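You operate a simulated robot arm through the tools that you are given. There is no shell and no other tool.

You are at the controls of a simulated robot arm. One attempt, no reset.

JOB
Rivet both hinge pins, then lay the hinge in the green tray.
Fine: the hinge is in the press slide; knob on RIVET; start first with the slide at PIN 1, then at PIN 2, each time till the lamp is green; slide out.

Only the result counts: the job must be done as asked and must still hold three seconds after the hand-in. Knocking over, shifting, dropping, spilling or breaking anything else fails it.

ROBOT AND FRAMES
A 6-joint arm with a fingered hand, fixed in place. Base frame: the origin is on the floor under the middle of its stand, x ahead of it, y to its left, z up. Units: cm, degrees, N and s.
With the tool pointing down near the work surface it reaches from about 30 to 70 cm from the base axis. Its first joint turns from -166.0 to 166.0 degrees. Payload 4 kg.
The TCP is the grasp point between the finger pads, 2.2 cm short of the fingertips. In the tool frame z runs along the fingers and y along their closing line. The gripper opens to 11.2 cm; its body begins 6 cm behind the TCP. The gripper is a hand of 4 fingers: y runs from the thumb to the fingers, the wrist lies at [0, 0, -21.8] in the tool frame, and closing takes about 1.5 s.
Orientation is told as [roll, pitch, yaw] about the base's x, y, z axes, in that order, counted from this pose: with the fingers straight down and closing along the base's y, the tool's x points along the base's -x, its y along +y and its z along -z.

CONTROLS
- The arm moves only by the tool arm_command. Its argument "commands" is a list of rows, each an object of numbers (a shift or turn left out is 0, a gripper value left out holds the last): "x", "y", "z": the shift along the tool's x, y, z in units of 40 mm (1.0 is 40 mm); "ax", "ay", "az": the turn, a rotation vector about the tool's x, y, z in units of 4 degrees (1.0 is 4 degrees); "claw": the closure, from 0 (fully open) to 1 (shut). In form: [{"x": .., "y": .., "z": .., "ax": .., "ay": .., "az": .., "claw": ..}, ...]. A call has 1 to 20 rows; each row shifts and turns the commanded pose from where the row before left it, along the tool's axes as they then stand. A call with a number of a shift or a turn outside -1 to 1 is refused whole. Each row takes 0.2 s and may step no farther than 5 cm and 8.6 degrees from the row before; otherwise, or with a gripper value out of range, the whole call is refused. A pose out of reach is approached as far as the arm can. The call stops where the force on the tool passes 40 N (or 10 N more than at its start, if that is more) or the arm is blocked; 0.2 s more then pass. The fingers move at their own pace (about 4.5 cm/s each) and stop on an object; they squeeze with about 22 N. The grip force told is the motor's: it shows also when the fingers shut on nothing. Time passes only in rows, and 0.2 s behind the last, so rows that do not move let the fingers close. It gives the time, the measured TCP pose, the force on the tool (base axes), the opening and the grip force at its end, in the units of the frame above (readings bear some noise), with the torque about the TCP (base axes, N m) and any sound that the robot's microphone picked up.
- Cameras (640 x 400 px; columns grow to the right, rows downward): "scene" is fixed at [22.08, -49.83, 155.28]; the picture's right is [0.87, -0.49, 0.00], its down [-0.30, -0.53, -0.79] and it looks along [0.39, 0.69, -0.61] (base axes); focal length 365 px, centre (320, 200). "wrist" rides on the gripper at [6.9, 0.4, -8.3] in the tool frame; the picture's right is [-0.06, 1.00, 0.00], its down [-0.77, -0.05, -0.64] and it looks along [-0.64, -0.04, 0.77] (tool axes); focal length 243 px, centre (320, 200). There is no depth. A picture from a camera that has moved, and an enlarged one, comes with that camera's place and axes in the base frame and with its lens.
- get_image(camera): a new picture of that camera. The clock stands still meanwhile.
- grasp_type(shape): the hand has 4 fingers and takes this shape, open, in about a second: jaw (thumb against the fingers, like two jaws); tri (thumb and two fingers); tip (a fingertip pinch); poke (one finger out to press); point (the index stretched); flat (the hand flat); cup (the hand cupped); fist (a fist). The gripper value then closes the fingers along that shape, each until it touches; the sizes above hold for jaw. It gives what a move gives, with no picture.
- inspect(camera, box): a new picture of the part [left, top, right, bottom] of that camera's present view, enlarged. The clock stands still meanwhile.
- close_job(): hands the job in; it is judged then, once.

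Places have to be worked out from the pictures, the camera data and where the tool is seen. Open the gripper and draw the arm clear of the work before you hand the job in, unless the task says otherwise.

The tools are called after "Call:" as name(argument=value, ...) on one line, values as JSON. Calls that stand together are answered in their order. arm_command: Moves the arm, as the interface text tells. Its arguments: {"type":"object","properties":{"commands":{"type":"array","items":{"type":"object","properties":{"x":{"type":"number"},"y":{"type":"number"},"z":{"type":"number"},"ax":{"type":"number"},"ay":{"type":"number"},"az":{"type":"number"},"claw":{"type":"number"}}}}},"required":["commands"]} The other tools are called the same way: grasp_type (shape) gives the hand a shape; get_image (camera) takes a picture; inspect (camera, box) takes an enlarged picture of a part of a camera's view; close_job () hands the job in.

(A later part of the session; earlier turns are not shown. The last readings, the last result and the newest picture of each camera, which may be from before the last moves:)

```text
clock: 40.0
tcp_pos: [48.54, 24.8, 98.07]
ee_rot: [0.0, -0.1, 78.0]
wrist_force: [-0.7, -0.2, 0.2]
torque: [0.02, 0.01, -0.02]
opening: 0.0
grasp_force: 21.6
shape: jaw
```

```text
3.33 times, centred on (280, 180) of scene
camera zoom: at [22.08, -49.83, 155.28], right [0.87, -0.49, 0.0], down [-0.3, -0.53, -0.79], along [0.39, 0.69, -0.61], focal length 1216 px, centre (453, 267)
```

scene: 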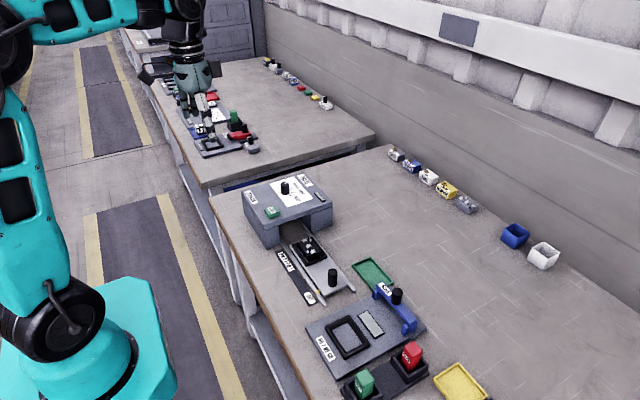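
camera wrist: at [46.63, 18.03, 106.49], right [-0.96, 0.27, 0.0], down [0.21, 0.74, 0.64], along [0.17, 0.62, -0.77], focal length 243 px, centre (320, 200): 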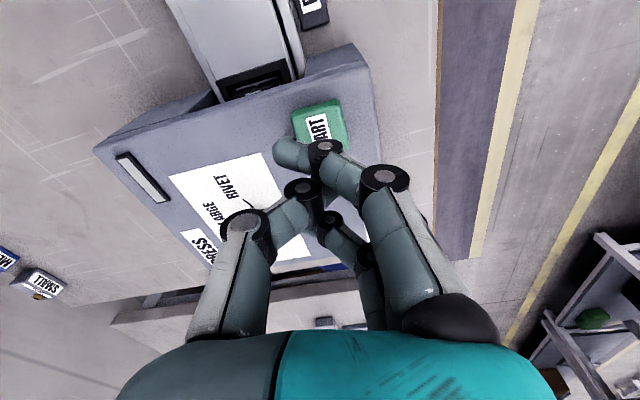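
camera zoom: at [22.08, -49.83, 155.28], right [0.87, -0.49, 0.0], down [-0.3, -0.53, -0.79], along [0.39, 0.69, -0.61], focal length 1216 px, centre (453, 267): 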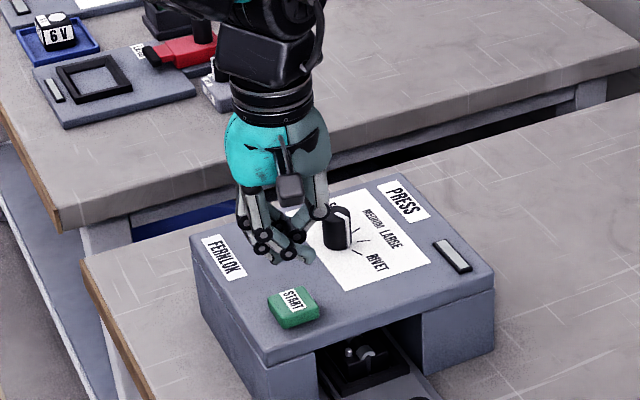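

Shut, the fingers curl across one another and the lowest point is unclear; the "poke" shape suits the button better. I rise 6 cm and take that shape, then look at where the finger is.

Call:
arm_command(commands=[{"z": -0.8}, {"z": -0.8}, {}])

Call:
grasp_type(shape="poke")

Call:
get_image(camera="wrist")

Call:
inspect(camera="scene", box=[210, 110, 350, 230])

```text
clock: 40.8
tcp_pos: [48.53, 24.9, 104.39]
ee_rot: [0.0, -0.1, 77.9]
wrist_force: [0.5, 0.3, -0.3]
torque: [0.0, 0.02, 0.02]
opening: 0.01
grasp_force: 22.0
shape: jaw
```

```text
clock: 41.7
tcp_pos: [48.39, 24.83, 104.33]
ee_rot: [0.0, -0.1, 78.0]
wrist_force: [-0.9, 0.3, 0.0]
torque: [-0.02, -0.03, 0.02]
opening: 0.02
grasp_force: 0.1
shape: poke
```

```text
taken
camera wrist: at [46.61, 18.07, 112.79], right [-0.96, 0.27, 0.0], down [0.21, 0.74, 0.64], along [0.17, 0.62, -0.77], focal length 243 px, centre (320, 200)
```

wrist: 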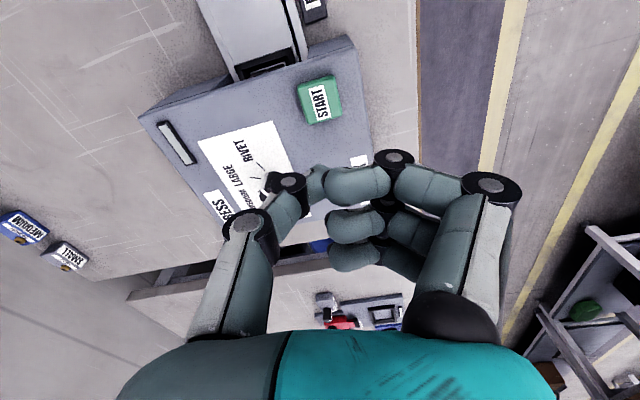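

```text
3.33 times, centred on (280, 170) of scene
camera zoom: at [22.08, -49.83, 155.28], right [0.87, -0.49, 0.0], down [-0.3, -0.53, -0.79], along [0.39, 0.69, -0.61], focal length 1216 px, centre (453, 300)
```

zoom: 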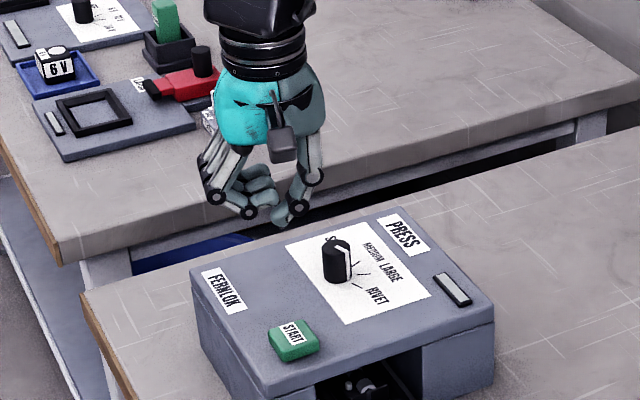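

I enlarge the hand to see which finger sticks out in this shape.

Call:
inspect(camera="wrist", box=[220, 130, 460, 290])

Call:
inspect(camera="scene", box=[250, 130, 320, 190])

```text
2.50 times, centred on (340, 210) of wrist
camera zoom: at [46.61, 18.07, 112.79], right [-0.96, 0.27, 0.0], down [0.21, 0.74, 0.64], along [0.17, 0.62, -0.77], focal length 606 px, centre (270, 175)
```

zoom: 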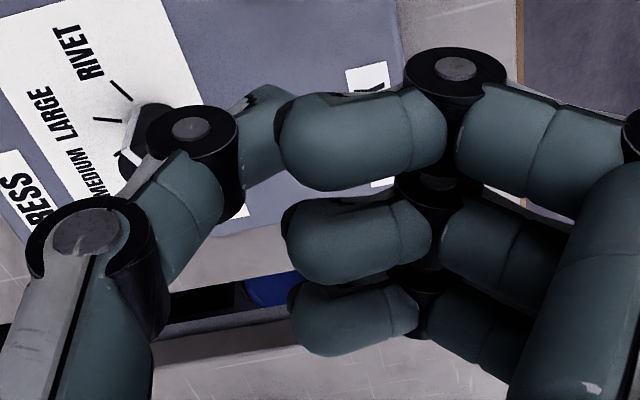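

```text
6.67 times, centred on (285, 160) of scene
camera zoom: at [22.08, -49.83, 155.28], right [0.87, -0.49, 0.0], down [-0.3, -0.53, -0.79], along [0.39, 0.69, -0.61], focal length 2432 px, centre (553, 467)
```

zoom: 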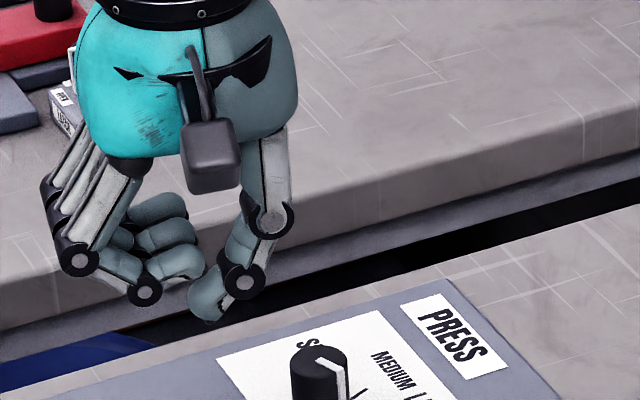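

It is not clear the shape is open; I command claw 0 in this shape and look again.

Call:
arm_command(commands=[{"claw": 0}, {"claw": 0}, {"claw": 0}, {"claw": 0}, {"claw": 0}])

Call:
get_image(camera="wrist")

Call:
inspect(camera="scene", box=[250, 130, 320, 190])

```text
clock: 42.9
tcp_pos: [48.55, 24.85, 104.41]
ee_rot: [0.0, 0.1, 78.0]
wrist_force: [0.4, -0.2, -0.1]
torque: [0.01, 0.0, 0.01]
opening: 0.0
grasp_force: 0.0
shape: poke
```

```text
taken
camera wrist: at [46.61, 18.07, 112.79], right [-0.96, 0.27, 0.0], down [0.21, 0.74, 0.64], along [0.17, 0.62, -0.77], focal length 243 px, centre (320, 200)
```

wrist: 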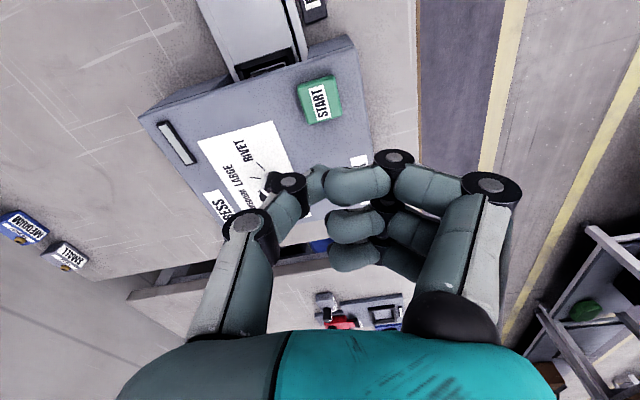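

```text
6.67 times, centred on (285, 160) of scene
camera zoom: at [22.08, -49.83, 155.28], right [0.87, -0.49, 0.0], down [-0.3, -0.53, -0.79], along [0.39, 0.69, -0.61], focal length 2432 px, centre (553, 467)
```

zoom: 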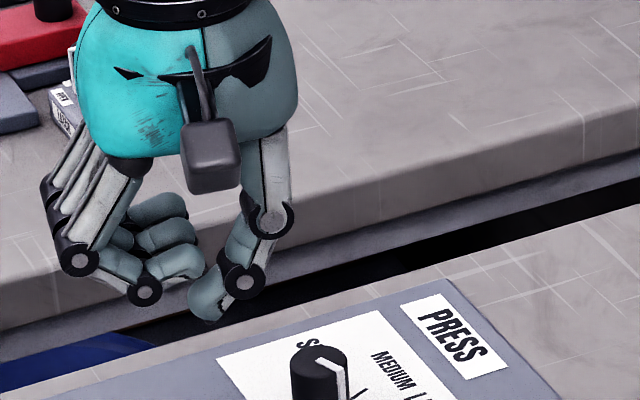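

In "poke" the thumb is the pressing finger: its tip is on the tool axis about 2 cm below the TCP, at about [48.7, 24.9], i.e. above the middle of START. I descend to just above the button.

Call:
arm_command(commands=[{"z": 0.6}, {"z": 0.6}, {"z": 0.6}, {"z": 0.4}, {"z": 0.2}, {}])

Call:
inspect(camera="scene", box=[230, 140, 330, 230])

Call:
get_image(camera="wrist")

```text
clock: 44.3
tcp_pos: [48.39, 24.94, 94.9]
ee_rot: [-0.1, -0.1, 78.1]
wrist_force: [-0.4, 0.0, -0.5]
torque: [0.0, 0.01, -0.01]
opening: 0.01
grasp_force: 0.1
shape: poke
```

```text
4.44 times, centred on (280, 185) of scene
camera zoom: at [22.08, -49.83, 155.28], right [0.87, -0.49, 0.0], down [-0.3, -0.53, -0.79], along [0.39, 0.69, -0.61], focal length 1622 px, centre (498, 267)
```

zoom: 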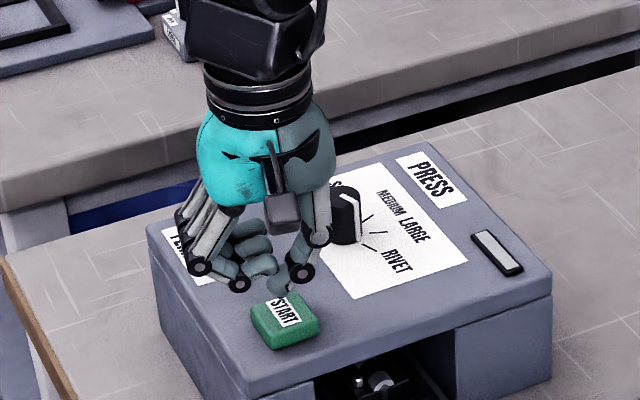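

```text
taken
camera wrist: at [46.53, 18.18, 103.27], right [-0.96, 0.27, 0.0], down [0.21, 0.74, 0.64], along [0.17, 0.62, -0.77], focal length 243 px, centre (320, 200)
```

wrist: 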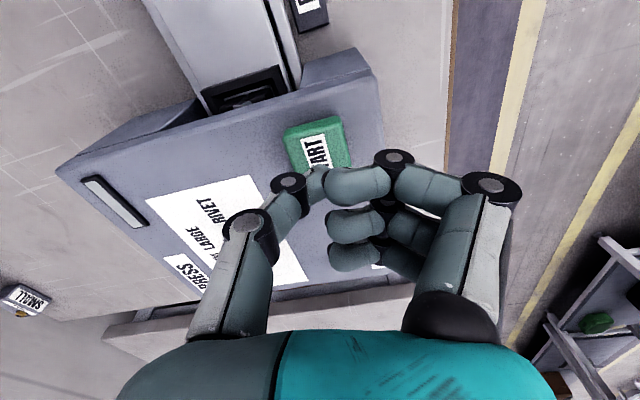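

The thumb tip is above the START cap's middle. I press down slowly in 2 mm steps.

Call:
arm_command(commands=[{"z": 0.05}, {"z": 0.05}, {"z": 0.05}, {"z": 0.05}, {"z": 0.05}, {"z": 0.05}, {"z": 0.05}, {"z": 0.05}])

Call:
inspect(camera="scene", box=[230, 140, 350, 240])

```text
clock: 46.1
tcp_pos: [48.43, 25.0, 93.31]
ee_rot: [0.0, 0.0, 78.0]
wrist_force: [-0.2, 0.0, 1.2]
torque: [0.02, 0.04, 0.03]
opening: 0.0
grasp_force: 0.1
shape: poke
```

```text
4.00 times, centred on (290, 190) of scene
camera zoom: at [22.08, -49.83, 155.28], right [0.87, -0.49, 0.0], down [-0.3, -0.53, -0.79], along [0.39, 0.69, -0.61], focal length 1460 px, centre (440, 240)
```

zoom: 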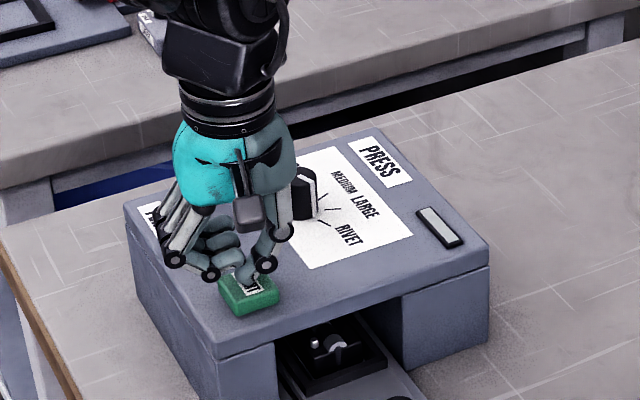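

No contact yet at TCP z 93.3 (force about 1 N). I continue down in 1.6 mm steps, watching force and sound.

Call:
arm_command(commands=[{"z": 0.04}, {"z": 0.04}, {"z": 0.04}, {"z": 0.04}, {"z": 0.04}])

Call:
inspect(camera="scene", box=[230, 140, 350, 240])

```text
clock: 47.3
tcp_pos: [48.55, 25.02, 92.7]
ee_rot: [0.0, -0.2, 78.0]
wrist_force: [1.8, -3.7, 18.9]
torque: [-0.06, 0.04, 0.01]
opening: 0.0
grasp_force: 0.1
shape: poke
heard: click
```

```text
4.00 times, centred on (290, 190) of scene
camera zoom: at [22.08, -49.83, 155.28], right [0.87, -0.49, 0.0], down [-0.3, -0.53, -0.79], along [0.39, 0.69, -0.61], focal length 1460 px, centre (440, 240)
```

zoom: 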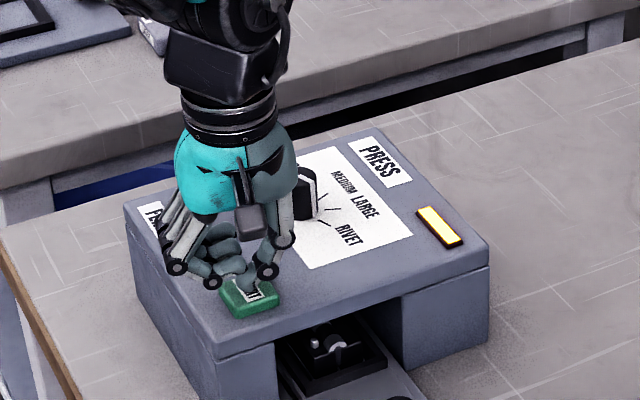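

Click heard, and the lamp has turned amber: the press is running. I hold still and watch the lamp.

Call:
arm_command(commands=[{}, {}, {}, {}, {}])

Call:
inspect(camera="scene", box=[230, 140, 350, 240])

```text
clock: 48.5
tcp_pos: [48.48, 24.89, 92.47]
ee_rot: [-0.1, -0.1, 78.0]
wrist_force: [7.5, -3.1, 23.0]
torque: [-0.04, -0.11, -0.01]
opening: 0.01
grasp_force: 0.1
shape: poke
```

```text
4.00 times, centred on (290, 190) of scene
camera zoom: at [22.08, -49.83, 155.28], right [0.87, -0.49, 0.0], down [-0.3, -0.53, -0.79], along [0.39, 0.69, -0.61], focal length 1460 px, centre (440, 240)
```

zoom: 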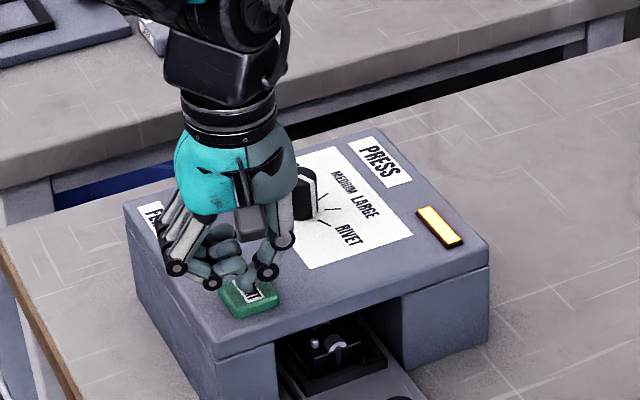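

Still amber. I keep waiting, holding the button.

Call:
arm_command(commands=[{}, {}, {}, {}, {}, {}, {}, {}, {}, {}, {}, {}])

Call:
inspect(camera="scene", box=[230, 140, 350, 240])

```text
clock: 51.1
tcp_pos: [48.51, 24.91, 92.49]
ee_rot: [0.0, -0.1, 77.9]
wrist_force: [8.5, -0.4, 24.5]
torque: [-0.02, -0.15, -0.01]
opening: 0.0
grasp_force: 0.0
shape: poke
```

```text
4.00 times, centred on (290, 190) of scene
camera zoom: at [22.08, -49.83, 155.28], right [0.87, -0.49, 0.0], down [-0.3, -0.53, -0.79], along [0.39, 0.69, -0.61], focal length 1460 px, centre (440, 240)
```

zoom: 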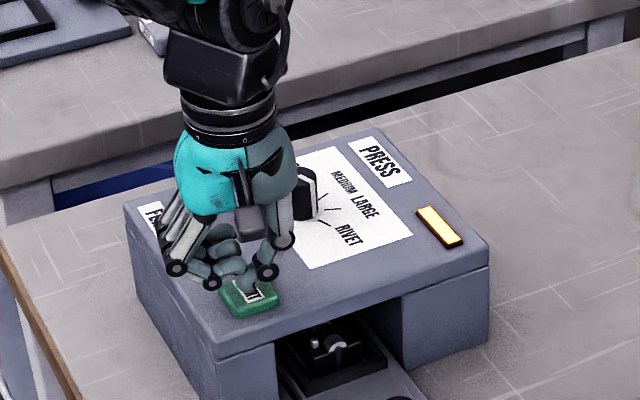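

Still amber after about 4 s; I wait another 3 s.

Call:
arm_command(commands=[{}, {}, {}, {}, {}, {}, {}, {}, {}, {}, {}, {}, {}, {}, {}])

Call:
inspect(camera="scene", box=[230, 140, 350, 240])

```text
clock: 54.3
tcp_pos: [48.54, 24.9, 92.5]
ee_rot: [0.0, 0.0, 77.9]
wrist_force: [8.2, 0.0, 24.7]
torque: [-0.03, -0.12, 0.0]
opening: 0.0
grasp_force: 0.1
shape: poke
```

```text
4.00 times, centred on (290, 190) of scene
camera zoom: at [22.08, -49.83, 155.28], right [0.87, -0.49, 0.0], down [-0.3, -0.53, -0.79], along [0.39, 0.69, -0.61], focal length 1460 px, centre (440, 240)
```

zoom: 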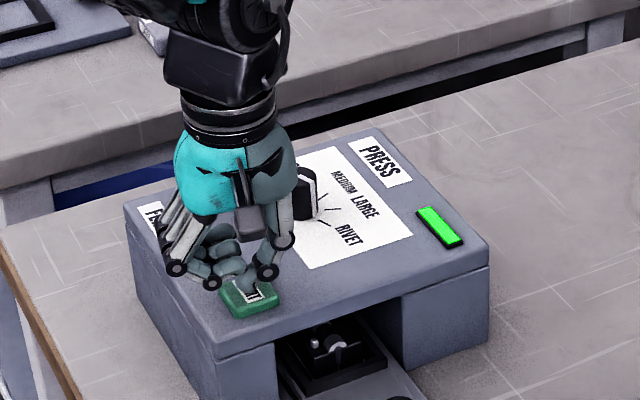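

The lamp is green: PIN 1 is riveted. I rise, move back over the handle (at about y 13) and return to the jaw shape.

Call:
arm_command(commands=[{"z": -0.5}, {"z": -0.8}, {"z": -0.8}, {"x": 0.662, "y": -0.492}, {"x": 0.662, "y": -0.492}, {"x": 0.662, "y": -0.492}, {"x": 0.662, "y": -0.492}, {}])

Call:
grasp_type(shape="jaw")

Call:
arm_command(commands=[{"claw": 0.4}, {"claw": 0.4}, {"claw": 0.4}])

Call:
get_image(camera="wrist")

Call:
inspect(camera="scene", box=[230, 160, 370, 290])

```text
clock: 56.1
tcp_pos: [54.01, 12.7, 100.8]
ee_rot: [-0.1, 0.0, 78.0]
wrist_force: [0.7, -0.3, -0.2]
torque: [0.0, -0.01, 0.0]
opening: 0.0
grasp_force: 0.0
shape: poke
```

```text
clock: 57.0
tcp_pos: [53.92, 12.78, 100.81]
ee_rot: [0.0, 0.0, 77.9]
wrist_force: [-0.2, 0.3, -0.1]
torque: [0.0, -0.01, 0.0]
opening: 11.21
grasp_force: 0.0
shape: jaw
```

```text
clock: 57.8
tcp_pos: [54.06, 12.87, 100.68]
ee_rot: [0.0, 0.0, 78.0]
wrist_force: [-0.4, 0.5, -0.9]
torque: [-0.01, 0.0, 0.01]
opening: 6.79
grasp_force: 0.0
shape: jaw
```

```text
taken
camera wrist: at [52.1, 5.99, 109.21], right [-0.96, 0.27, 0.0], down [0.21, 0.74, 0.64], along [0.17, 0.62, -0.77], focal length 243 px, centre (320, 200)
```

wrist: 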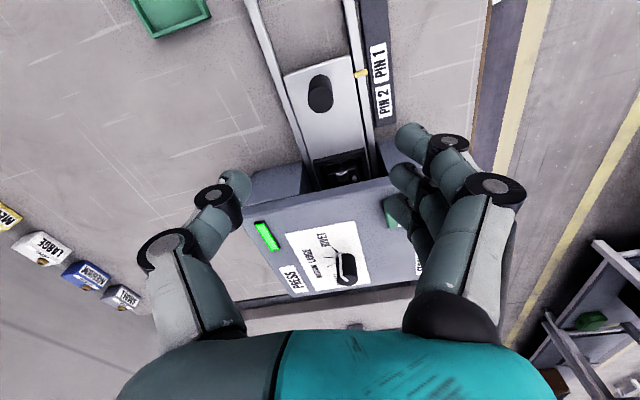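

```text
3.08 times, centred on (300, 225) of scene
camera zoom: at [22.08, -49.83, 155.28], right [0.87, -0.49, 0.0], down [-0.3, -0.53, -0.79], along [0.39, 0.69, -0.61], focal length 1123 px, centre (382, 123)
```

zoom: 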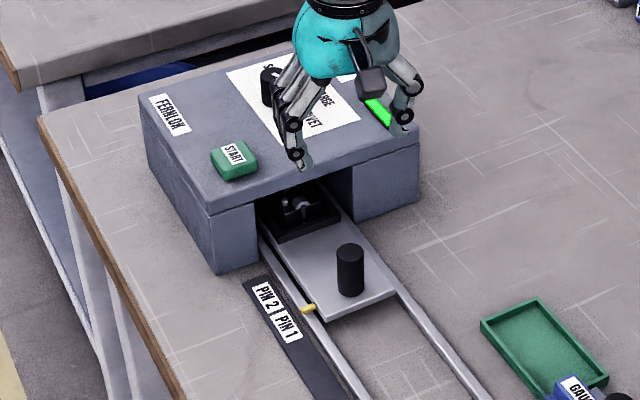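

The handle is right below the TCP. I descend to z≈85.6 and close on it as before.

Call:
arm_command(commands=[{"z": 0.8}, {"z": 0.8}, {"z": 0.8}, {"z": 0.7}, {"z": 0.4}, {"z": 0.26}, {}, {"claw": 1}, {"claw": 1}, {"claw": 1}, {"claw": 1}, {"claw": 1}, {"claw": 1}])

Call:
get_image(camera="wrist")

```text
clock: 60.6
tcp_pos: [53.95, 12.84, 85.73]
ee_rot: [-0.2, -0.1, 78.0]
wrist_force: [9.5, -0.6, -2.9]
torque: [-0.02, -0.09, -0.02]
opening: 0.63
grasp_force: 22.0
shape: jaw
```

```text
taken
camera wrist: at [52.1, 6.15, 94.09], right [-0.96, 0.27, 0.0], down [0.21, 0.74, 0.64], along [0.18, 0.62, -0.77], focal length 243 px, centre (320, 200)
```

wrist: 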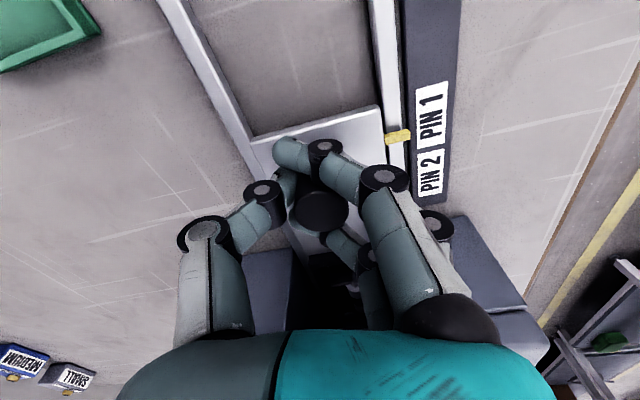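

Gripped again. I push on toward PIN 2 in 1 cm steps, 3 cm first.

Call:
arm_command(commands=[{"x": -0.2445, "y": 0.045}, {"x": -0.2445, "y": 0.045}, {"x": -0.2445, "y": 0.05}, {}])

Call:
inspect(camera="wrist", box=[340, 60, 500, 240])

Call:
inspect(camera="scene", box=[240, 180, 350, 280])

```text
clock: 61.6
tcp_pos: [54.05, 15.9, 85.71]
ee_rot: [0.0, 0.0, 78.1]
wrist_force: [8.4, 0.3, -6.8]
torque: [0.0, -0.07, 0.01]
opening: 0.65
grasp_force: 21.6
shape: jaw
```

```text
2.22 times, centred on (420, 150) of wrist
camera zoom: at [52.15, 9.2, 94.14], right [-0.96, 0.27, 0.0], down [0.21, 0.74, 0.64], along [0.17, 0.62, -0.77], focal length 539 px, centre (98, 311)
```

zoom: 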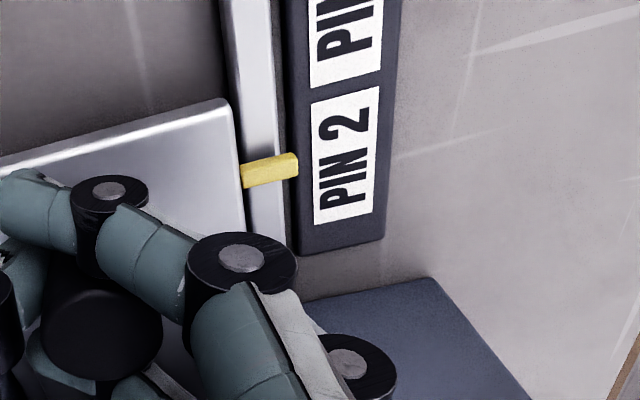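

```text
4.00 times, centred on (295, 230) of scene
camera zoom: at [22.08, -49.83, 155.28], right [0.87, -0.49, 0.0], down [-0.3, -0.53, -0.79], along [0.39, 0.69, -0.61], focal length 1460 px, centre (420, 80)
```

zoom: 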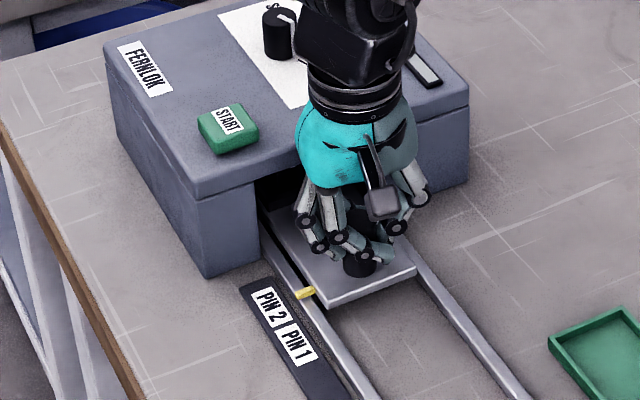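

Pointer about 1 cm short of the PIN 2 middle; I push 1 cm more in two small steps.

Call:
arm_command(commands=[{"x": -0.13, "y": 0.026}, {"x": -0.13, "y": 0.026}, {}, {}])

Call:
inspect(camera="wrist", box=[340, 60, 500, 240])

Call:
inspect(camera="scene", box=[270, 220, 350, 290])

```text
clock: 62.6
tcp_pos: [54.1, 16.84, 85.7]
ee_rot: [-0.1, 0.0, 78.0]
wrist_force: [9.1, -6.5, -9.1]
torque: [-0.09, -0.06, 0.01]
opening: 0.64
grasp_force: 21.9
shape: jaw
```

```text
2.22 times, centred on (420, 150) of wrist
camera zoom: at [52.16, 10.17, 94.17], right [-0.96, 0.27, 0.0], down [0.21, 0.74, 0.64], along [0.17, 0.62, -0.77], focal length 539 px, centre (98, 311)
```

zoom: 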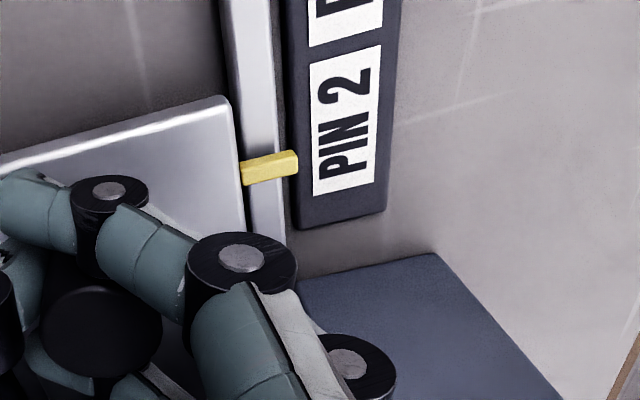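

```text
5.71 times, centred on (310, 255) of scene
camera zoom: at [22.08, -49.83, 155.28], right [0.87, -0.49, 0.0], down [-0.3, -0.53, -0.79], along [0.39, 0.69, -0.61], focal length 2085 px, centre (377, -114)
```

zoom: 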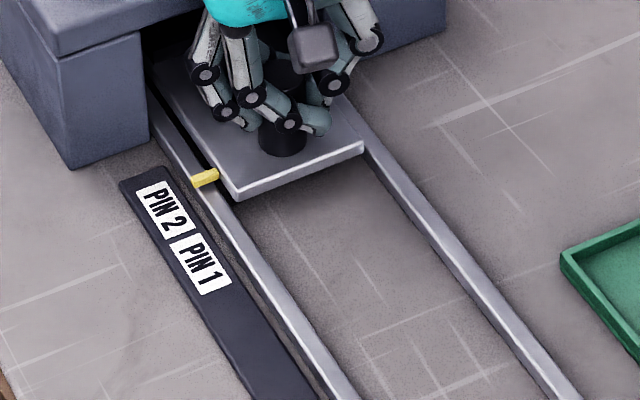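

The pointer is at the middle of PIN 2 in both views. I release, rise and check that the slide stays.

Call:
arm_command(commands=[{"claw": 0.4}, {"claw": 0.4}, {"claw": 0.4}, {"claw": 0.4}, {"z": -0.5}, {"z": -0.8}, {"z": -0.9}, {"z": -0.9}, {"z": -0.7}, {}])

Call:
inspect(camera="scene", box=[270, 220, 350, 290])

Call:
grasp_type(shape="poke")

```text
clock: 64.8
tcp_pos: [54.05, 17.24, 101.18]
ee_rot: [0.0, -0.1, 78.1]
wrist_force: [-0.3, -0.3, 0.6]
torque: [0.0, -0.03, 0.0]
opening: 6.72
grasp_force: 0.0
shape: jaw
```

```text
5.71 times, centred on (310, 255) of scene
camera zoom: at [22.08, -49.83, 155.28], right [0.87, -0.49, 0.0], down [-0.3, -0.53, -0.79], along [0.39, 0.69, -0.61], focal length 2085 px, centre (377, -114)
```

zoom: 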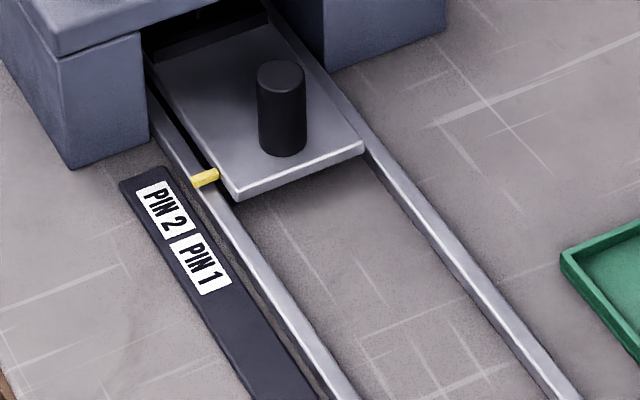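

```text
clock: 65.7
tcp_pos: [54.01, 17.2, 101.22]
ee_rot: [0.0, 0.0, 78.0]
wrist_force: [0.9, 0.3, -0.4]
torque: [0.01, 0.02, -0.01]
opening: 0.0
grasp_force: 0.0
shape: poke
```

The slide holds at PIN 2. I move above START again with the thumb and come down to just above it.

Call:
arm_command(commands=[{"x": -0.402, "y": 0.44}, {"x": -0.402, "y": 0.44}, {"x": -0.402, "y": 0.44}, {"x": -0.402, "y": 0.44}, {"z": 0.6}, {"z": 0.6}, {"z": 0.4}, {"z": 0.2}, {}])

Call:
inspect(camera="scene", box=[230, 140, 350, 240])

```text
clock: 67.7
tcp_pos: [48.43, 24.81, 93.78]
ee_rot: [0.1, 0.0, 78.0]
wrist_force: [0.0, 0.0, -0.3]
torque: [-0.02, 0.0, 0.03]
opening: 0.0
grasp_force: 0.1
shape: poke
```

```text
4.00 times, centred on (290, 190) of scene
camera zoom: at [22.08, -49.83, 155.28], right [0.87, -0.49, 0.0], down [-0.3, -0.53, -0.79], along [0.39, 0.69, -0.61], focal length 1460 px, centre (440, 240)
```

zoom: 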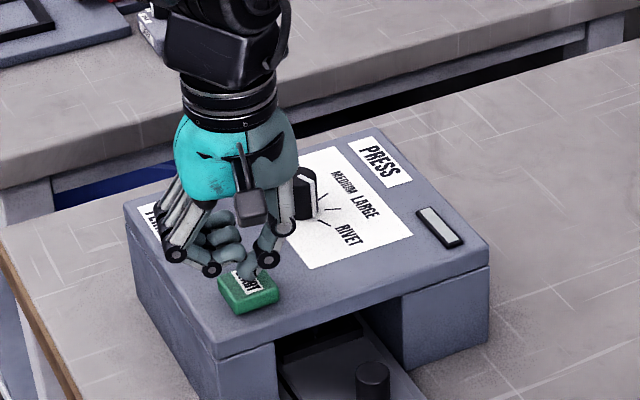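

I press START down in small steps to the depth that clicked before (TCP z about 92.5).

Call:
arm_command(commands=[{"z": 0.05}, {"z": 0.05}, {"z": 0.05}, {"z": 0.04}, {"z": 0.04}, {"z": 0.04}, {"z": 0.04}])

Call:
inspect(camera="scene", box=[230, 140, 350, 240])

```text
clock: 69.3
tcp_pos: [48.61, 24.72, 92.63]
ee_rot: [-0.1, -0.1, 78.0]
wrist_force: [2.5, -0.8, 15.8]
torque: [-0.05, -0.02, -0.03]
opening: 0.0
grasp_force: 0.0
shape: poke
heard: click
```

```text
4.00 times, centred on (290, 190) of scene
camera zoom: at [22.08, -49.83, 155.28], right [0.87, -0.49, 0.0], down [-0.3, -0.53, -0.79], along [0.39, 0.69, -0.61], focal length 1460 px, centre (440, 240)
```

zoom: 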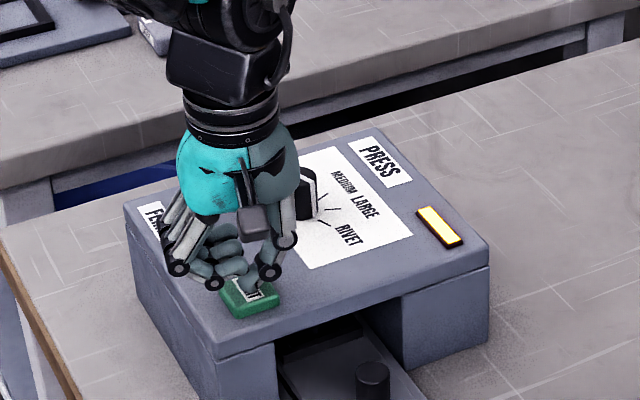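

Clicked and amber again. I hold for about 4 s, then look.

Call:
arm_command(commands=[{}, {}, {}, {}, {}, {}, {}, {}, {}, {}, {}, {}, {}, {}, {}, {}, {}, {}, {}, {}])

Call:
arm_command(commands=[{}, {}, {}, {}, {}, {}, {}, {}, {}, {}])

Call:
inspect(camera="scene", box=[230, 140, 350, 240])

```text
clock: 73.5
tcp_pos: [48.57, 24.67, 92.57]
ee_rot: [0.0, 0.1, 77.9]
wrist_force: [8.5, 1.0, 22.5]
torque: [0.05, -0.13, 0.04]
opening: 0.0
grasp_force: 0.1
shape: poke
```

```text
clock: 75.7
tcp_pos: [48.54, 24.58, 92.56]
ee_rot: [0.1, 0.0, 78.0]
wrist_force: [8.7, 1.1, 21.9]
torque: [0.05, -0.16, -0.01]
opening: 0.01
grasp_force: 0.1
shape: poke
```

```text
4.00 times, centred on (290, 190) of scene
camera zoom: at [22.08, -49.83, 155.28], right [0.87, -0.49, 0.0], down [-0.3, -0.53, -0.79], along [0.39, 0.69, -0.61], focal length 1460 px, centre (440, 240)
```

zoom: 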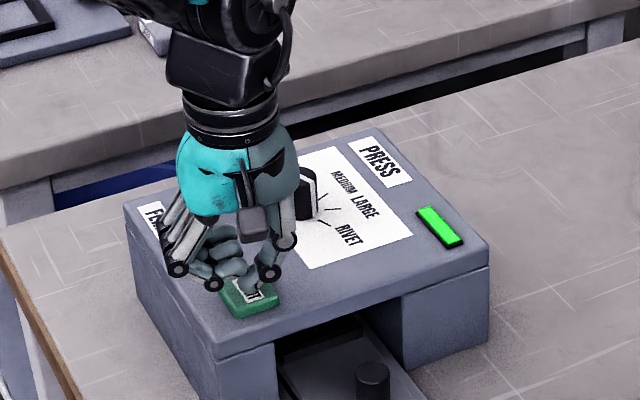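

Green again: both pins are riveted. I rise, move back over the handle (y≈17) and take the jaw shape.

Call:
arm_command(commands=[{"z": -0.5}, {"z": -0.8}, {"z": -0.8}, {"x": 0.408, "y": -0.438}, {"x": 0.408, "y": -0.438}, {"x": 0.408, "y": -0.438}, {"x": 0.408, "y": -0.438}, {}])

Call:
grasp_type(shape="jaw")

Call:
arm_command(commands=[{"claw": 0.4}, {"claw": 0.4}, {"claw": 0.4}])

Call:
get_image(camera="wrist")

```text
clock: 77.5
tcp_pos: [54.01, 16.82, 100.88]
ee_rot: [0.0, 0.1, 78.0]
wrist_force: [-0.4, 0.2, 0.4]
torque: [-0.01, 0.01, 0.01]
opening: 0.01
grasp_force: 0.0
shape: poke
```

```text
clock: 78.4
tcp_pos: [53.97, 16.89, 100.96]
ee_rot: [0.0, 0.0, 78.0]
wrist_force: [0.1, -0.2, 0.4]
torque: [0.02, 0.01, 0.02]
opening: 11.18
grasp_force: 0.1
shape: jaw
```

```text
clock: 79.2
tcp_pos: [54.02, 16.8, 100.9]
ee_rot: [0.0, -0.1, 78.1]
wrist_force: [0.0, -0.5, -0.2]
torque: [0.0, -0.01, -0.04]
opening: 6.77
grasp_force: 0.1
shape: jaw
```

```text
taken
camera wrist: at [52.11, 10.01, 109.25], right [-0.96, 0.27, 0.0], down [0.21, 0.74, 0.64], along [0.17, 0.62, -0.77], focal length 243 px, centre (320, 200)
```

wrist: 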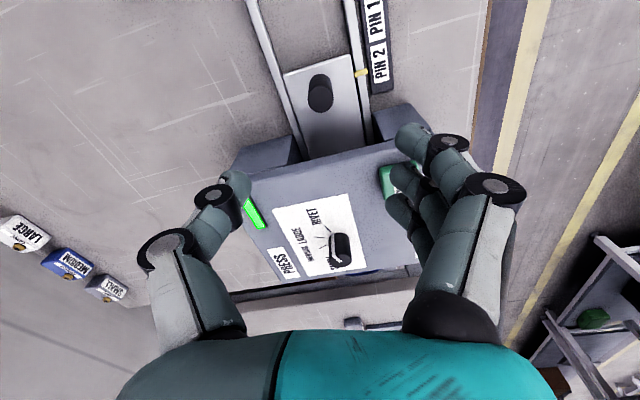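

The handle is under the TCP; I descend, close on it, and then pull.

Call:
arm_command(commands=[{"z": 0.8}, {"z": 0.8}, {"z": 0.8}, {"z": 0.7}, {"z": 0.4}, {"z": 0.3}, {}, {"claw": 1}, {"claw": 1}, {"claw": 1}, {"claw": 1}, {"claw": 1}, {"claw": 1}])

Call:
get_image(camera="wrist")

```text
clock: 82.0
tcp_pos: [54.15, 16.92, 85.8]
ee_rot: [-0.2, -0.2, 78.1]
wrist_force: [11.1, -1.3, -3.4]
torque: [-0.04, -0.09, 0.01]
opening: 0.56
grasp_force: 21.6
shape: jaw
```

```text
taken
camera wrist: at [52.25, 10.08, 94.08], right [-0.96, 0.27, 0.0], down [0.21, 0.74, 0.64], along [0.18, 0.62, -0.77], focal length 243 px, centre (320, 200)
```

wrist: 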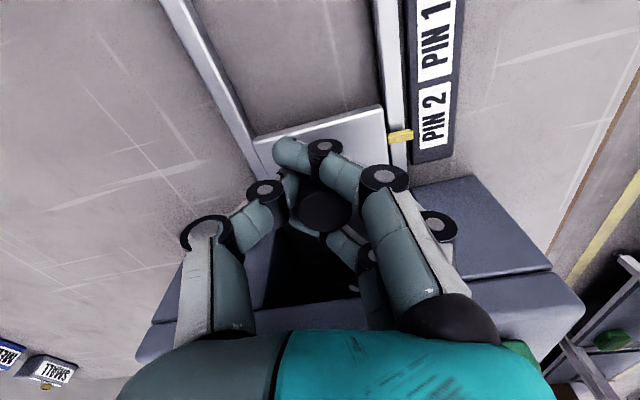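

I pull the slide out 14.5 cm first.

Call:
arm_command(commands=[{"x": 0.3557, "y": -0.0756}, {"x": 0.3557, "y": -0.0756}, {"x": 0.3557, "y": -0.0756}, {"x": 0.3557, "y": -0.0756}, {"x": 0.3557, "y": -0.0756}, {"x": 0.3557, "y": -0.0756}, {"x": 0.3557, "y": -0.0756}, {"x": 0.3557, "y": -0.0756}, {"x": 0.3557, "y": -0.0756}, {"x": 0.3557, "y": -0.0756}, {}])

Call:
get_image(camera="wrist")

Call:
inspect(camera="scene", box=[250, 200, 380, 310])

```text
clock: 84.4
tcp_pos: [54.16, 2.37, 85.69]
ee_rot: [0.0, 0.0, 78.1]
wrist_force: [10.9, 0.9, -0.8]
torque: [-0.02, -0.15, -0.02]
opening: 0.51
grasp_force: 21.7
shape: jaw
```

```text
taken
camera wrist: at [52.22, -4.38, 94.09], right [-0.96, 0.27, 0.0], down [0.21, 0.74, 0.64], along [0.17, 0.62, -0.77], focal length 243 px, centre (320, 200)
```

wrist: 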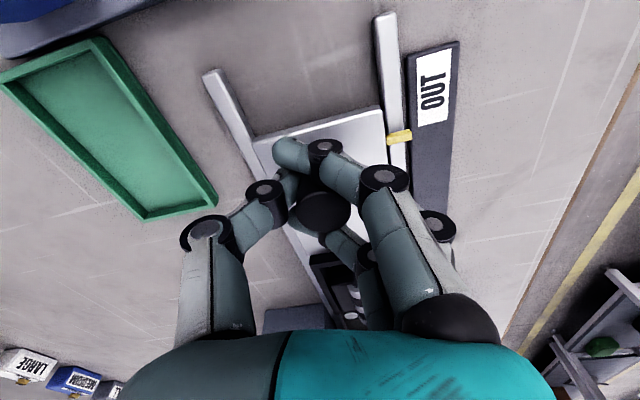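

```text
3.64 times, centred on (315, 255) of scene
camera zoom: at [22.08, -49.83, 155.28], right [0.87, -0.49, 0.0], down [-0.3, -0.53, -0.79], along [0.39, 0.69, -0.61], focal length 1327 px, centre (338, 0)
```

zoom: 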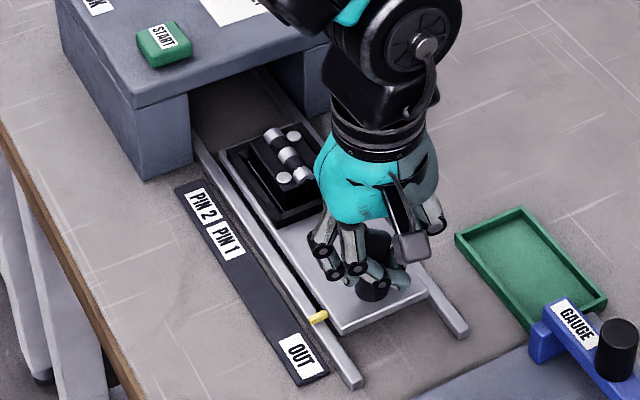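

The rivet heads are now formed. I pull the last 1.45 cm to OUT.

Call:
arm_command(commands=[{"x": 0.18, "y": -0.038}, {"x": 0.175, "y": -0.037}, {}, {}])

Call:
get_image(camera="wrist")

Call:
inspect(camera="scene", box=[270, 220, 370, 310])

```text
clock: 85.4
tcp_pos: [54.07, 0.84, 85.73]
ee_rot: [0.0, 0.0, 78.0]
wrist_force: [15.6, -0.1, -1.6]
torque: [-0.03, -0.19, -0.04]
opening: 0.55
grasp_force: 22.2
shape: jaw
```

```text
taken
camera wrist: at [52.19, -5.87, 94.1], right [-0.96, 0.27, 0.0], down [0.21, 0.74, 0.64], along [0.17, 0.62, -0.77], focal length 243 px, centre (320, 200)
```

wrist: 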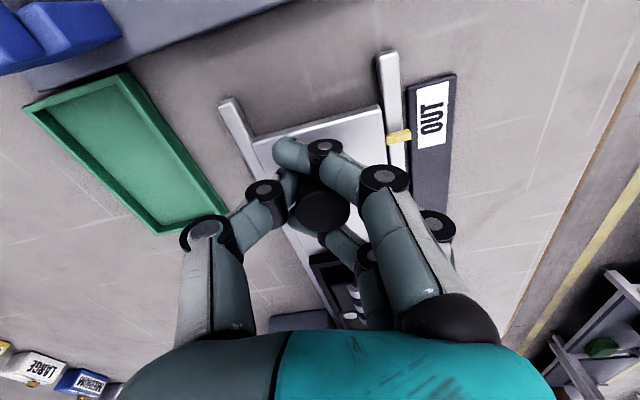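

```text
4.44 times, centred on (320, 265) of scene
camera zoom: at [22.08, -49.83, 155.28], right [0.87, -0.49, 0.0], down [-0.3, -0.53, -0.79], along [0.39, 0.69, -0.61], focal length 1622 px, centre (320, -89)
```

zoom: 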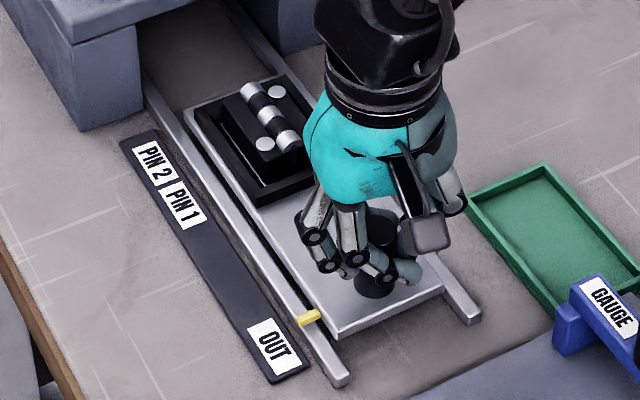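

The slide is back at OUT. I release, rise, and move above the hinge for a close look.

Call:
arm_command(commands=[{"claw": 0.4}, {"claw": 0.4}, {"claw": 0.4}, {"claw": 0.4}, {"z": -0.5}, {"z": -0.8}, {"z": -0.9}, {"z": -0.5}, {"x": -0.6, "y": 0.13}, {"x": -0.6, "y": 0.13}, {"claw": 0}, {}])

Call:
get_image(camera="wrist")

Call:
inspect(camera="scene", box=[270, 210, 370, 300])

```text
clock: 88.0
tcp_pos: [54.0, 6.08, 96.61]
ee_rot: [-0.1, 0.0, 78.0]
wrist_force: [0.1, -0.7, -0.3]
torque: [-0.02, -0.02, 0.03]
opening: 11.18
grasp_force: 0.0
shape: jaw
```

```text
taken
camera wrist: at [52.08, -0.69, 104.98], right [-0.96, 0.27, 0.0], down [0.21, 0.74, 0.64], along [0.17, 0.62, -0.77], focal length 243 px, centre (320, 200)
```

wrist: 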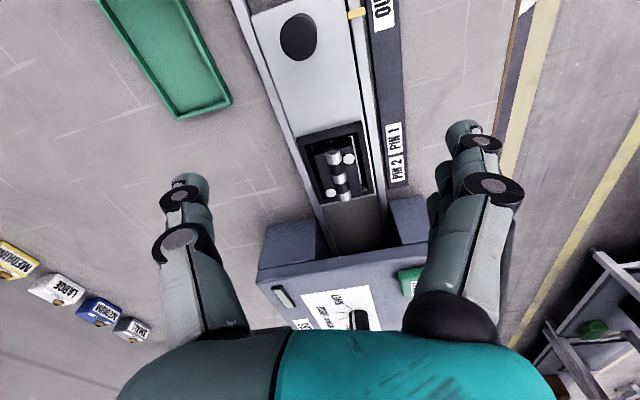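

```text
4.44 times, centred on (320, 255) of scene
camera zoom: at [22.08, -49.83, 155.28], right [0.87, -0.49, 0.0], down [-0.3, -0.53, -0.79], along [0.39, 0.69, -0.61], focal length 1622 px, centre (320, -44)
```

zoom: 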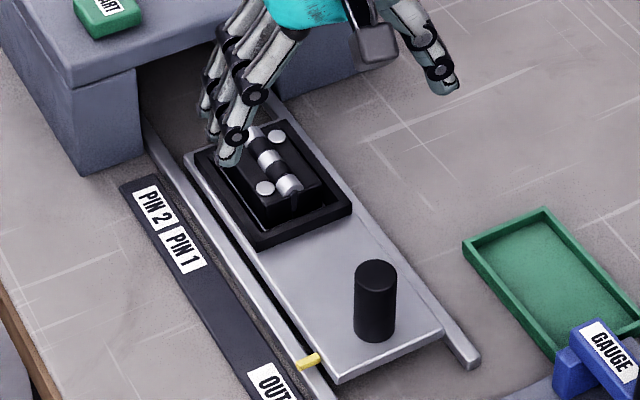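

I enlarge the hinge in the nest.

Call:
inspect(camera="wrist", box=[285, 110, 395, 220])

Call:
inspect(camera="scene", box=[305, 230, 355, 270])

```text
3.64 times, centred on (340, 165) of wrist
camera zoom: at [52.08, -0.69, 104.98], right [-0.96, 0.27, 0.0], down [0.21, 0.74, 0.64], along [0.17, 0.62, -0.77], focal length 882 px, centre (247, 327)
```

zoom: 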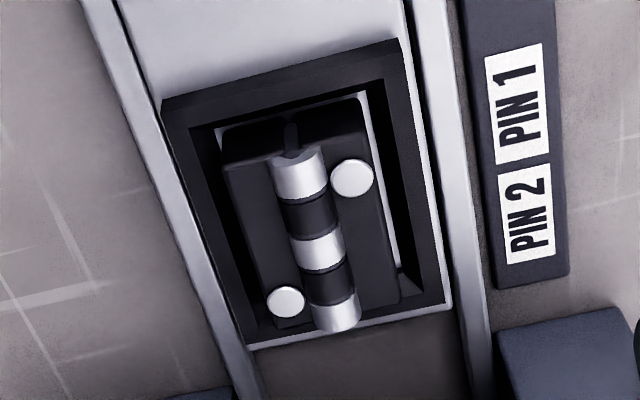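

```text
10.00 times, centred on (330, 250) of scene
camera zoom: at [22.08, -49.83, 155.28], right [0.87, -0.49, 0.0], down [-0.3, -0.53, -0.79], along [0.39, 0.69, -0.61], focal length 3649 px, centre (220, -300)
```

zoom: 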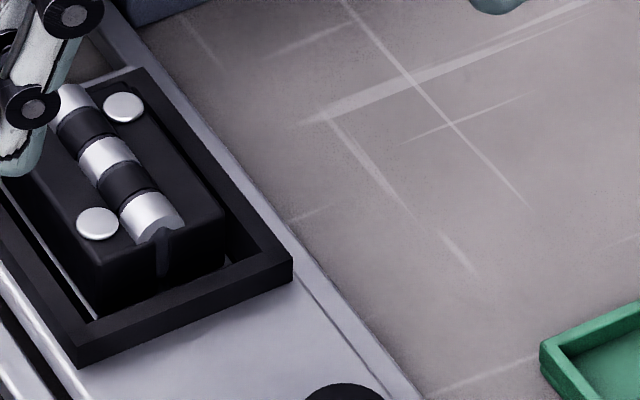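

The hinge is the black block (about 4 × 6 cm, its axis along y, centre near [54.0, 13.8], top near z 84.8) with both rivet heads now flat. It stands roughly 1 cm proud of the nest frame, so I'll take it across its length (along y). I turn the hand back to yaw 0.

Call:
arm_command(commands=[{"az": 0.975}, {"az": 0.975}, {"az": 0.975}, {"az": 0.975}, {"az": 0.975}, {"az": 0.975}, {"az": 0.975}, {"az": 0.975}, {"az": 0.975}, {"az": 0.975}, {"az": 0.975}, {"az": 0.975}, {"az": 0.975}, {"az": 0.975}, {"az": 0.975}, {"az": 0.975}, {"az": 0.975}, {"az": 0.975}, {"az": 0.975}, {"az": 0.975}])

Call:
arm_command(commands=[{"y": 0.96, "claw": 0.3}, {"y": 0.96}, {"z": 0.3}, {}, {}])

Call:
get_image(camera="wrist")

Call:
inspect(camera="wrist", box=[250, 80, 390, 220])

```text
clock: 92.2
tcp_pos: [53.84, 5.8, 96.6]
ee_rot: [0.0, 0.0, 0.0]
wrist_force: [-0.8, 0.2, -0.5]
torque: [-0.03, 0.02, -0.05]
opening: 11.19
grasp_force: 0.0
shape: jaw
```

```text
clock: 93.4
tcp_pos: [54.0, 13.47, 95.35]
ee_rot: [0.0, 0.0, 0.0]
wrist_force: [0.0, 0.8, 0.4]
torque: [-0.03, -0.01, -0.03]
opening: 7.89
grasp_force: 0.0
shape: jaw
```

```text
taken
camera wrist: at [46.94, 13.85, 103.68], right [0.06, 1.0, 0.0], down [0.77, -0.05, 0.64], along [0.64, -0.04, -0.77], focal length 243 px, centre (320, 200)
```

wrist: 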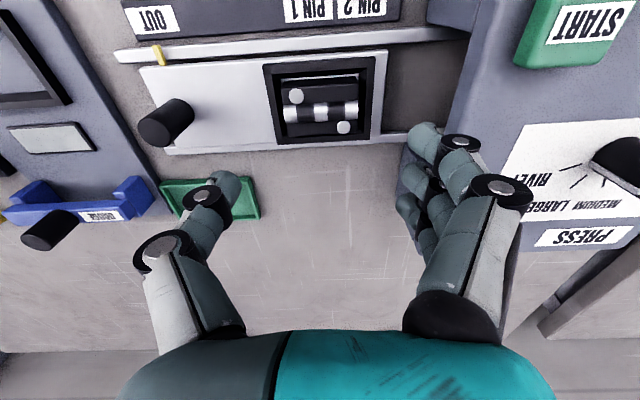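

```text
2.86 times, centred on (320, 150) of wrist
camera zoom: at [46.94, 13.85, 103.68], right [0.06, 1.0, 0.0], down [0.77, -0.05, 0.64], along [0.64, -0.04, -0.77], focal length 693 px, centre (320, 343)
```

zoom: 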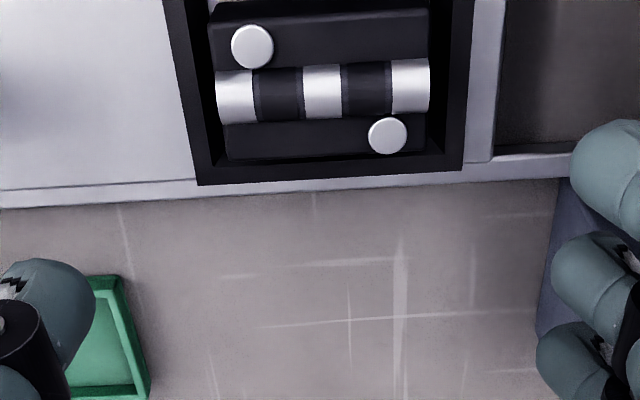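

The hinge axis spans y≈10.7–16.3 at x≈53.9, centred under the TCP (54.0, 13.5). I descend to TCP z≈86.4 first, with the fingers wide enough to pass either end.

Call:
arm_command(commands=[{"z": 0.6}, {"z": 0.6}, {"z": 0.5}, {"z": 0.3}, {"z": 0.2}, {}])

Call:
get_image(camera="wrist")

Call:
inspect(camera="scene", box=[270, 190, 370, 280])

```text
clock: 94.8
tcp_pos: [53.96, 13.54, 86.52]
ee_rot: [-0.1, 0.1, 0.1]
wrist_force: [0.3, 0.1, -0.4]
torque: [0.0, -0.02, -0.03]
opening: 7.91
grasp_force: 0.1
shape: jaw
```

```text
taken
camera wrist: at [47.01, 13.87, 95.01], right [0.06, 1.0, 0.0], down [0.77, -0.05, 0.64], along [0.64, -0.04, -0.77], focal length 243 px, centre (320, 200)
```

wrist: 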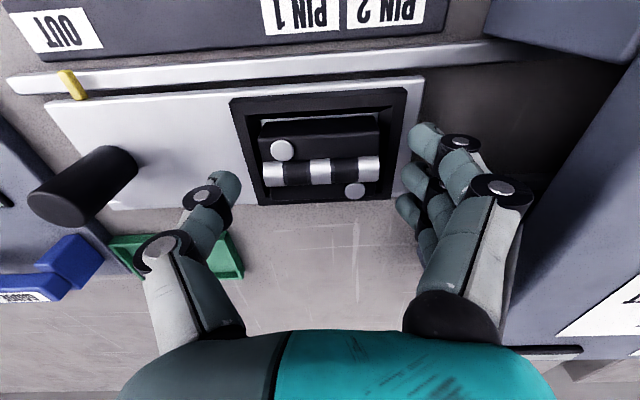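

```text
4.44 times, centred on (320, 235) of scene
camera zoom: at [22.08, -49.83, 155.28], right [0.87, -0.49, 0.0], down [-0.3, -0.53, -0.79], along [0.39, 0.69, -0.61], focal length 1622 px, centre (320, 44)
```

zoom: 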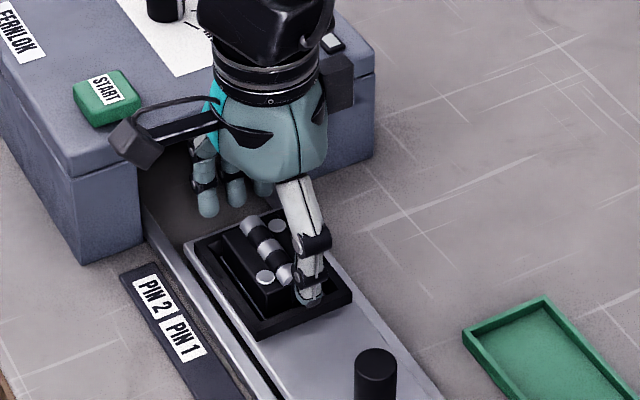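

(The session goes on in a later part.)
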